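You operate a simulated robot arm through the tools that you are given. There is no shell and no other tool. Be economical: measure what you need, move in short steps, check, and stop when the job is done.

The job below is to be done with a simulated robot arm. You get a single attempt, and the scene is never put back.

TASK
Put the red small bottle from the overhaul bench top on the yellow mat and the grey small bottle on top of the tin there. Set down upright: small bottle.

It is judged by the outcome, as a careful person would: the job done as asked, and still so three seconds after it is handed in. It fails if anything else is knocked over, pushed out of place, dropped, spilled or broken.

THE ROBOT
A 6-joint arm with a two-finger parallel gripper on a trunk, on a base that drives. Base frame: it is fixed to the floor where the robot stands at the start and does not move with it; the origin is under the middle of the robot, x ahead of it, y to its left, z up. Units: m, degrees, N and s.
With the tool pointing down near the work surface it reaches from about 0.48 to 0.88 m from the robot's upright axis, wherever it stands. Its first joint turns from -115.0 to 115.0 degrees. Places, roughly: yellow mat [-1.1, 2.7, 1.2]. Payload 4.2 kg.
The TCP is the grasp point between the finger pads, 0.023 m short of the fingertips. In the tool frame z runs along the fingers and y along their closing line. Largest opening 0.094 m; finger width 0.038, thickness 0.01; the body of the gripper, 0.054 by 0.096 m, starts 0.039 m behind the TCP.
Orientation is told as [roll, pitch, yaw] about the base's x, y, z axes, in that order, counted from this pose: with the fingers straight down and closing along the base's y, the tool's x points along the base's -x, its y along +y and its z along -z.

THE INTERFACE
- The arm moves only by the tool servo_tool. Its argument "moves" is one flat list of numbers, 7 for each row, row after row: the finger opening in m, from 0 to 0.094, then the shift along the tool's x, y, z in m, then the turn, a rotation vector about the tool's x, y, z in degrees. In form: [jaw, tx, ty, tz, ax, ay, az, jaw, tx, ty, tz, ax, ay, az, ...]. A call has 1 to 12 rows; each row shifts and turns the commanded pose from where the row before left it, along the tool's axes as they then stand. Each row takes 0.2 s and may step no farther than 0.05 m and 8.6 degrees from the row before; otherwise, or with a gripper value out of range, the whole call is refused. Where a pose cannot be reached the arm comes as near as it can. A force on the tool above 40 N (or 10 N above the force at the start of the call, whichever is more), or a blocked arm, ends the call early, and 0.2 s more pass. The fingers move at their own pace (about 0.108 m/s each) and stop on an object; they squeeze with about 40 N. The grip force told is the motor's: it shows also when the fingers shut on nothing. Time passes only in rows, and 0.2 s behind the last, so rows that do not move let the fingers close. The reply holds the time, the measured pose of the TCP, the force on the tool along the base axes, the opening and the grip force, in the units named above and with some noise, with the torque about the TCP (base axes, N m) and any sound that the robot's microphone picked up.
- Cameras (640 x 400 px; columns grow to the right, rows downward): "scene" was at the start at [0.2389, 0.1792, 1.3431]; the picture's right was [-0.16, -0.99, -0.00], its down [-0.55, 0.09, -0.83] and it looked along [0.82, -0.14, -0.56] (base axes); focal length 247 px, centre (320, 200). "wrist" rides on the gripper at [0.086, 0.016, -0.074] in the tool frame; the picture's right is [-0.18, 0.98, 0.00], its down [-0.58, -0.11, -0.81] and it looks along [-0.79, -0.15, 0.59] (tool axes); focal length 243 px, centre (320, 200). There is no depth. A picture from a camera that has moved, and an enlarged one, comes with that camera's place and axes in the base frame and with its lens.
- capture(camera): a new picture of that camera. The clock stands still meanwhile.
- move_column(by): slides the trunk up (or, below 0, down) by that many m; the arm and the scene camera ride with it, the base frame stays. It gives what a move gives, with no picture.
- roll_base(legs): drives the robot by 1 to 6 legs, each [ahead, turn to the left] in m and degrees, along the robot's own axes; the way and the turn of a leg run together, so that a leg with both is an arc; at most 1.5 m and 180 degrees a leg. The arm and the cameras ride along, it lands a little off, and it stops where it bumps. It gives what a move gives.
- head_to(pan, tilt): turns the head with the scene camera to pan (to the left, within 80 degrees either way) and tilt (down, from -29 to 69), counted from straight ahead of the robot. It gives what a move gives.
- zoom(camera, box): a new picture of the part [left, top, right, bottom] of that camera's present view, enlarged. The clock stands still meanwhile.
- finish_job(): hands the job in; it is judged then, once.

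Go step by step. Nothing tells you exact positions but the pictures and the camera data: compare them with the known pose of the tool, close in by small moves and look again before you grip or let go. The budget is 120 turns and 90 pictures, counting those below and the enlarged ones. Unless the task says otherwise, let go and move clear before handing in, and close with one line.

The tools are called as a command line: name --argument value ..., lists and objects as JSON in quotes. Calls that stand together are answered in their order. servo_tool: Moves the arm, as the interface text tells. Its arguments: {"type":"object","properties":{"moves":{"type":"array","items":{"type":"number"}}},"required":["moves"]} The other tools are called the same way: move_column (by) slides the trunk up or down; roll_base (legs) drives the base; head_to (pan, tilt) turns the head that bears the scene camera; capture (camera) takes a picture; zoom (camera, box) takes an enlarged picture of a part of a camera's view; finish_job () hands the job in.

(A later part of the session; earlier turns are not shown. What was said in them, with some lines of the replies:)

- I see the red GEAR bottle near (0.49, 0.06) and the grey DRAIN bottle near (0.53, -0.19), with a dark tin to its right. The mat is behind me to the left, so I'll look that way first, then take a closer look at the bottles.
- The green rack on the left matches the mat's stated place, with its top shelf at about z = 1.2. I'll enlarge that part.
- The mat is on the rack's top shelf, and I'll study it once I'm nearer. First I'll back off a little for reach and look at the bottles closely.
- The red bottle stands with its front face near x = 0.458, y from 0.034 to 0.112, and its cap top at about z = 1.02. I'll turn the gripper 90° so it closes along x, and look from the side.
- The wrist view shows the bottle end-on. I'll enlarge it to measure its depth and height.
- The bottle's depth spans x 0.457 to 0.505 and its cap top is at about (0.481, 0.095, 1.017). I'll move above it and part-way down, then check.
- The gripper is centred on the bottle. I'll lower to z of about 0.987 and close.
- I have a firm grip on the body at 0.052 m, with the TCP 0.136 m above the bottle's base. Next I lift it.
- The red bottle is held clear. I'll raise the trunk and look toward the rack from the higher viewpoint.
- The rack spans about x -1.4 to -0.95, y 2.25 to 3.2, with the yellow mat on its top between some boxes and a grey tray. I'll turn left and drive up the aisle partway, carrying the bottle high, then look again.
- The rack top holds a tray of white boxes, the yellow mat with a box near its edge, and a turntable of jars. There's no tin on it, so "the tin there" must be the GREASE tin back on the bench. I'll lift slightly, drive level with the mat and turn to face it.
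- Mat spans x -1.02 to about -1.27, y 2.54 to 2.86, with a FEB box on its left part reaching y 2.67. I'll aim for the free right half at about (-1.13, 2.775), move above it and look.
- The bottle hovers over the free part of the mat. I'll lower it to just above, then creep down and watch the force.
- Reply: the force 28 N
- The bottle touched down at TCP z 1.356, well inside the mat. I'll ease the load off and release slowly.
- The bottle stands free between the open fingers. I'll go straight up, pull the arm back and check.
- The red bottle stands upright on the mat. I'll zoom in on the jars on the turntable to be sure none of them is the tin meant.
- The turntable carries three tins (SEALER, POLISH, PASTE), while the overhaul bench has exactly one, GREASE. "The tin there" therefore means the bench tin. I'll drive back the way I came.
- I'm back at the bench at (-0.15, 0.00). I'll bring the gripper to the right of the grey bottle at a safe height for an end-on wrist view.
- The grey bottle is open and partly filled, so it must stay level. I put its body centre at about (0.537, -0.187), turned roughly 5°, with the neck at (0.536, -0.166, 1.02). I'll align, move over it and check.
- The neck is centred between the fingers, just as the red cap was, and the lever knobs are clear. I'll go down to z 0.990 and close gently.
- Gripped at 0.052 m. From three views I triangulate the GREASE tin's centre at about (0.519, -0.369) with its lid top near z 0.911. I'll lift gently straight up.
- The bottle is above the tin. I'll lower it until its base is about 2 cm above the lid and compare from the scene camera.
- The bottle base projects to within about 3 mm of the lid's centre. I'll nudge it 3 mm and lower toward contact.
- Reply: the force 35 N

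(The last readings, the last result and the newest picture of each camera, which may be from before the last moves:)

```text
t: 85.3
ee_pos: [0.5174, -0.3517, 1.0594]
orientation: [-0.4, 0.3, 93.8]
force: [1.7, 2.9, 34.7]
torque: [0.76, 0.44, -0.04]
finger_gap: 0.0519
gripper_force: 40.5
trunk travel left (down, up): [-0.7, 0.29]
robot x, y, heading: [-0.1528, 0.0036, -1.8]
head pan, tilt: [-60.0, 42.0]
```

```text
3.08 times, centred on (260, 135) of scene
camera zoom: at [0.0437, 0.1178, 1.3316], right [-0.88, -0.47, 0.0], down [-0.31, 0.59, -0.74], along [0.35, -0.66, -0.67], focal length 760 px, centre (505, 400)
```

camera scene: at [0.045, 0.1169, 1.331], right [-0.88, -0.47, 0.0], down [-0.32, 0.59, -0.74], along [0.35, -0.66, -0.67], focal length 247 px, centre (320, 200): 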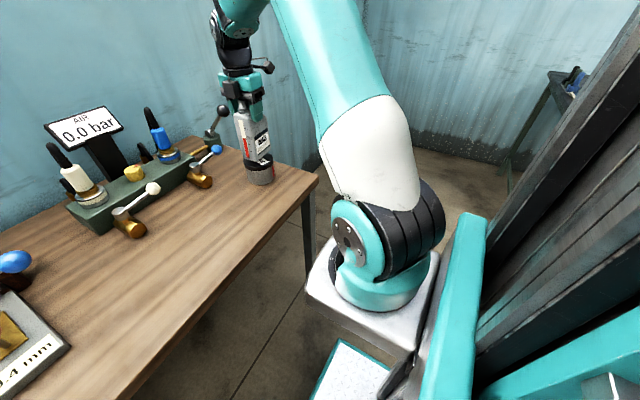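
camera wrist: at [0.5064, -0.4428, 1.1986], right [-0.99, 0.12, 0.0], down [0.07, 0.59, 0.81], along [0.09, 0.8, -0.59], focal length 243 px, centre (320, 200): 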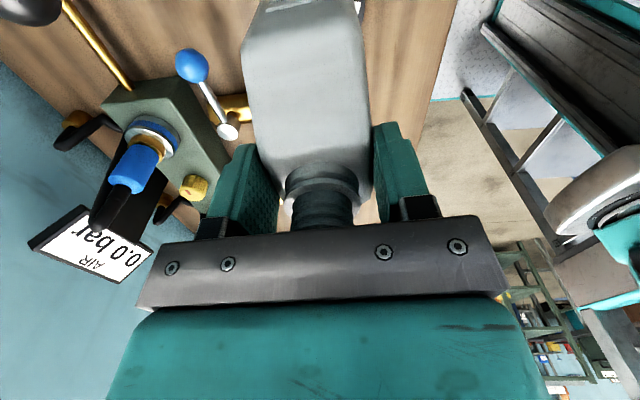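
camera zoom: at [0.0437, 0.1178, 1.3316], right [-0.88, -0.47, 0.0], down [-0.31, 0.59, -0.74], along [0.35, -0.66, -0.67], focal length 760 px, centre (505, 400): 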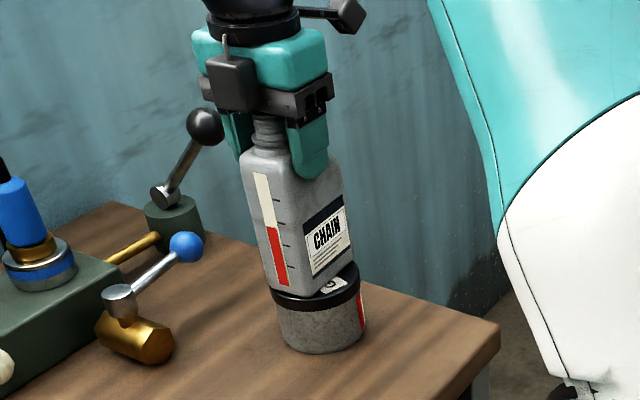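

Contact is at TCP z 1.059. Before letting go I'll ease the load and zoom in on how the base sits on the lid.

servo_tool --moves '[0.03, 0, 0, -0.004, 0, 0, 0, 0.03, 0, 0, 0, 0, 0, 0]'

zoom --camera "scene" --box '[235, 130, 285, 190]'

head_to --pan -10 --tilt 42

capture --camera "scene"

```text
t: 85.9
ee_pos: [0.5181, -0.3519, 1.0583]
orientation: [0.0, 0.1, 93.9]
force: [6.7, -0.8, 13.7]
torque: [-0.48, -0.84, 0.16]
finger_gap: 0.0519
gripper_force: 40.4
trunk travel left (down, up): [-0.7, 0.29]
robot x, y, heading: [-0.1536, 0.0022, -2.0]
head pan, tilt: [-60.0, 42.0]
```

```text
6.67 times, centred on (260, 160) of scene
camera zoom: at [0.0447, 0.1173, 1.3308], right [-0.88, -0.47, 0.0], down [-0.31, 0.59, -0.74], along [0.35, -0.66, -0.67], focal length 1646 px, centre (720, 467)
```

zoom: 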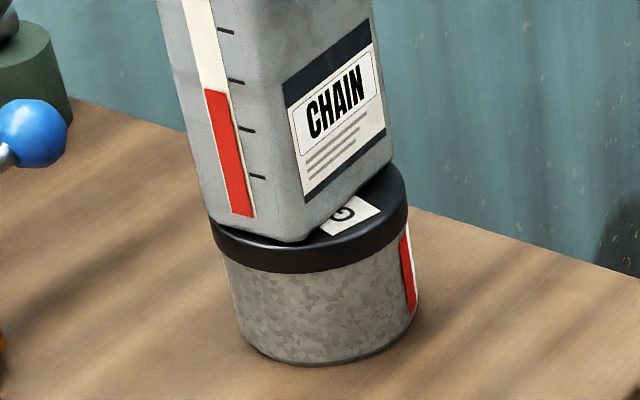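

```text
t: 87.1
ee_pos: [0.5164, -0.3518, 1.0581]
orientation: [0.1, -0.1, 93.8]
force: [3.6, 0.1, 5.4]
torque: [-0.42, -0.48, 0.1]
finger_gap: 0.0516
gripper_force: 40.2
trunk travel left (down, up): [-0.7, 0.29]
robot x, y, heading: [-0.1486, 0.0056, -1.9]
head pan, tilt: [-10.0, 42.0]
```

```text
51 pictures are left
camera scene: at [0.0872, 0.1735, 1.331], right [-0.21, -0.98, 0.0], down [-0.65, 0.14, -0.74], along [0.73, -0.15, -0.67], focal length 247 px, centre (320, 200)
```

scene: 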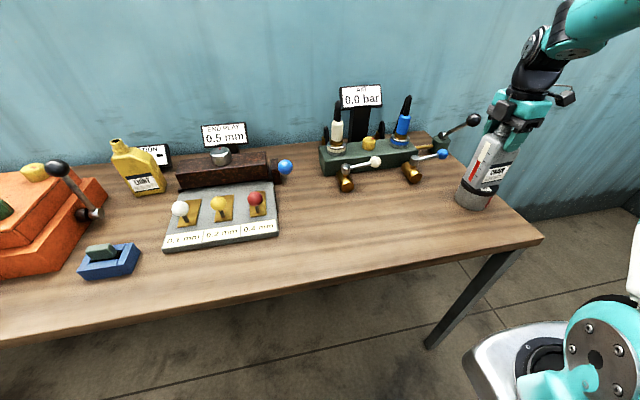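

The base seems to sit a few mm toward the far side of the lid. I'll measure from this other viewpoint too before deciding.

zoom --camera "scene" --box '[440, 150, 520, 220]'

```text
5.71 times, centred on (480, 185) of scene
camera zoom: at [0.0872, 0.1735, 1.331], right [-0.21, -0.98, 0.0], down [-0.65, 0.14, -0.74], along [0.73, -0.15, -0.67], focal length 1411 px, centre (-594, 286)
```

zoom: 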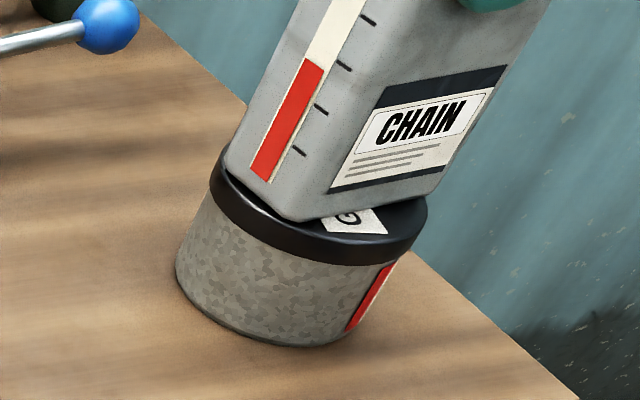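

Both views agree that the bottle is about 1 cm past the lid's centre. It would stand, but I'll lift 1 cm, shift by (-0.007, +0.007) and lower again.

servo_tool --moves '[0.03, 0, 0, -0.005, 0, 0, 0, 0.03, 0, 0, -0.007, 0, 0, 0, 0.03, -0.0037, 0.0033, 0, 0, 0, 0, 0.03, -0.0037, 0.0032, 0, 0, 0, 0, 0.03, 0, 0, 0.005, 0, 0, 0, 0.03, 0, 0, 0.005, 0, 0, 0, 0.03, 0, 0, 0.0015, 0, 0, 0, 0.03, 0, 0, 0, 0, 0, 0]'

zoom --camera "scene" --box '[440, 150, 520, 220]'

```text
t: 88.9
ee_pos: [0.5089, -0.3455, 1.0594]
orientation: [0.1, 0.0, 94.0]
force: [1.2, -0.4, -1.9]
torque: [0.03, 0.0, 0.02]
finger_gap: 0.0516
gripper_force: 39.8
trunk travel left (down, up): [-0.7, 0.29]
robot x, y, heading: [-0.149, 0.0054, -2.1]
head pan, tilt: [-10.0, 42.0]
```

```text
5.71 times, centred on (480, 185) of scene
camera zoom: at [0.0874, 0.1734, 1.331], right [-0.21, -0.98, 0.0], down [-0.65, 0.14, -0.74], along [0.73, -0.15, -0.67], focal length 1411 px, centre (-594, 286)
```

zoom: 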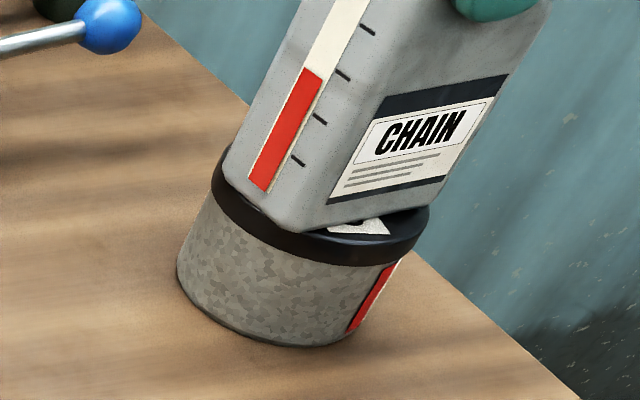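

The base is now well centred and almost touching. I'll make the last couple of millimetres down.

servo_tool --moves '[0.03, 0, 0, 0.001, 0, 0, 0, 0.03, 0, 0, 0.001, 0, 0, 0, 0.03, 0, 0, 0, 0, 0, 0]'

```text
t: 89.7
ee_pos: [0.5101, -0.3447, 1.0579]
orientation: [-0.1, 0.1, 93.9]
force: [0.2, 1.3, 10.5]
torque: [0.03, 0.25, 0.03]
finger_gap: 0.0517
gripper_force: 39.8
trunk travel left (down, up): [-0.7, 0.29]
robot x, y, heading: [-0.1555, 0.0082, -2.0]
head pan, tilt: [-10.0, 42.0]
```

The bottle is in light contact with the lid and level. I'll release it gradually.

servo_tool --moves '[0.05, 0, 0, -0.001, 0, 0, 0, 0.054, 0, 0, 0, 0, 0, 0, 0.058, 0, 0, 0, 0, 0, 0, 0.065, 0, 0, 0, 0, 0, 0, 0.08, 0, 0, 0, 0, 0, 0, 0.094, 0, 0, 0, 0, 0, 0, 0.094, 0, 0, 0, 0, 0, 0]'

capture --camera "wrist"

zoom --camera "scene" --box '[420, 80, 580, 220]'

```text
t: 91.3
ee_pos: [0.5095, -0.3452, 1.0583]
orientation: [0.0, 0.0, 93.9]
force: [-0.3, 1.1, -0.6]
torque: [0.02, 0.01, -0.01]
finger_gap: 0.094
gripper_force: 0.0
trunk travel left (down, up): [-0.7, 0.29]
robot x, y, heading: [-0.1564, 0.0013, -2.1]
head pan, tilt: [-10.0, 42.0]
```

```text
48 pictures are left
camera wrist: at [0.499, -0.4327, 1.1329], right [-0.99, 0.12, 0.0], down [0.07, 0.59, 0.81], along [0.09, 0.8, -0.59], focal length 243 px, centre (320, 200)
```

wrist: 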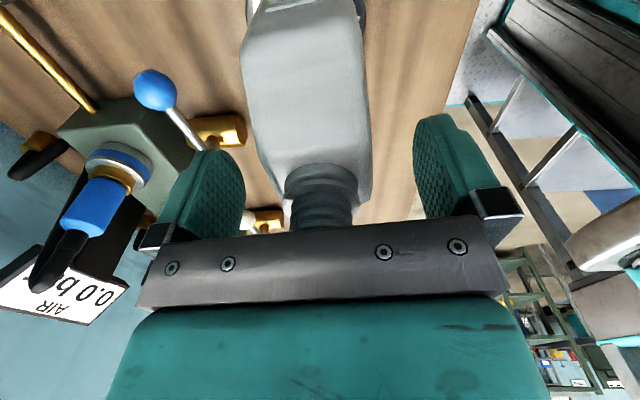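

```text
2.86 times, centred on (500, 150) of scene
camera zoom: at [0.0873, 0.1735, 1.331], right [-0.21, -0.98, 0.0], down [-0.65, 0.14, -0.74], along [0.73, -0.15, -0.67], focal length 705 px, centre (-194, 343)
```

zoom: 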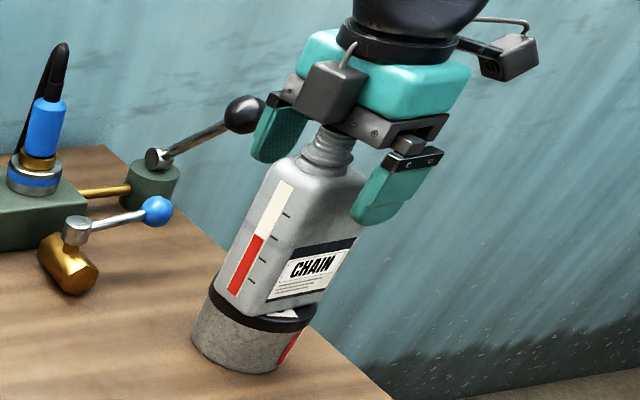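

The bottle stands on its own on the tin. I'll withdraw straight up and check.

servo_tool --moves '[0.094, 0, 0, -0.01, 0, 0, 0, 0.094, 0, 0, -0.03, 0, 0, 0, 0.094, 0, 0, -0.04, 0, 0, 0, 0.094, 0, 0, -0.04, 0, 0, 0, 0.094, 0, 0, -0.04, 0, 0, 0, 0.094, 0, 0, 0, 0, 0, 0]'

capture --camera "scene"

zoom --camera "scene" --box '[420, 80, 580, 220]'

```text
t: 92.7
ee_pos: [0.5101, -0.3473, 1.2181]
orientation: [0.0, 0.0, 93.8]
force: [0.4, 0.6, 0.8]
torque: [-0.01, -0.06, 0.03]
finger_gap: 0.0941
gripper_force: 0.1
trunk travel left (down, up): [-0.7, 0.29]
robot x, y, heading: [-0.1522, 0.0009, -1.8]
head pan, tilt: [-10.0, 42.0]
```

```text
46 pictures are left
camera scene: at [0.0874, 0.1734, 1.331], right [-0.21, -0.98, 0.0], down [-0.65, 0.14, -0.74], along [0.73, -0.15, -0.67], focal length 247 px, centre (320, 200)
```

scene: 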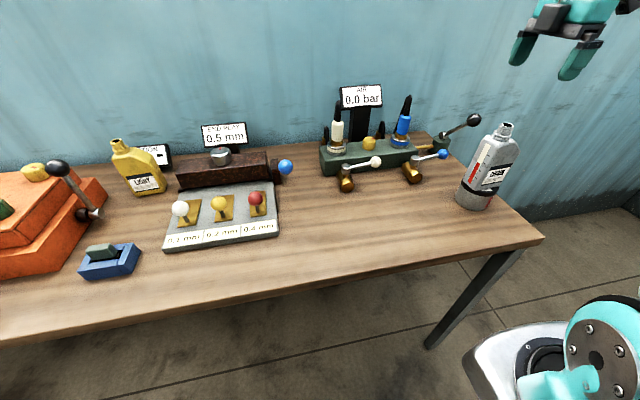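

```text
2.86 times, centred on (500, 150) of scene
camera zoom: at [0.0874, 0.1734, 1.331], right [-0.21, -0.98, 0.0], down [-0.65, 0.14, -0.74], along [0.73, -0.15, -0.67], focal length 705 px, centre (-194, 343)
```

zoom: 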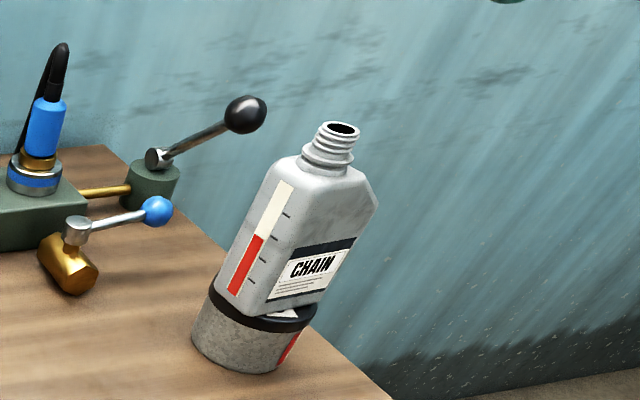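

The grey bottle stands steady on the tin, the red one is on the mat, nothing else has been disturbed and the gripper is clear. I'm handing the job in.

finish_job

```text
The job is handed in.
```

The job is handed in: the red GEAR bottle stands upright on the yellow mat, and the grey bottle (labelled CHAIN) stands upright on the GREASE tin, which I took to be "the tin there" as the only tin on the bench.
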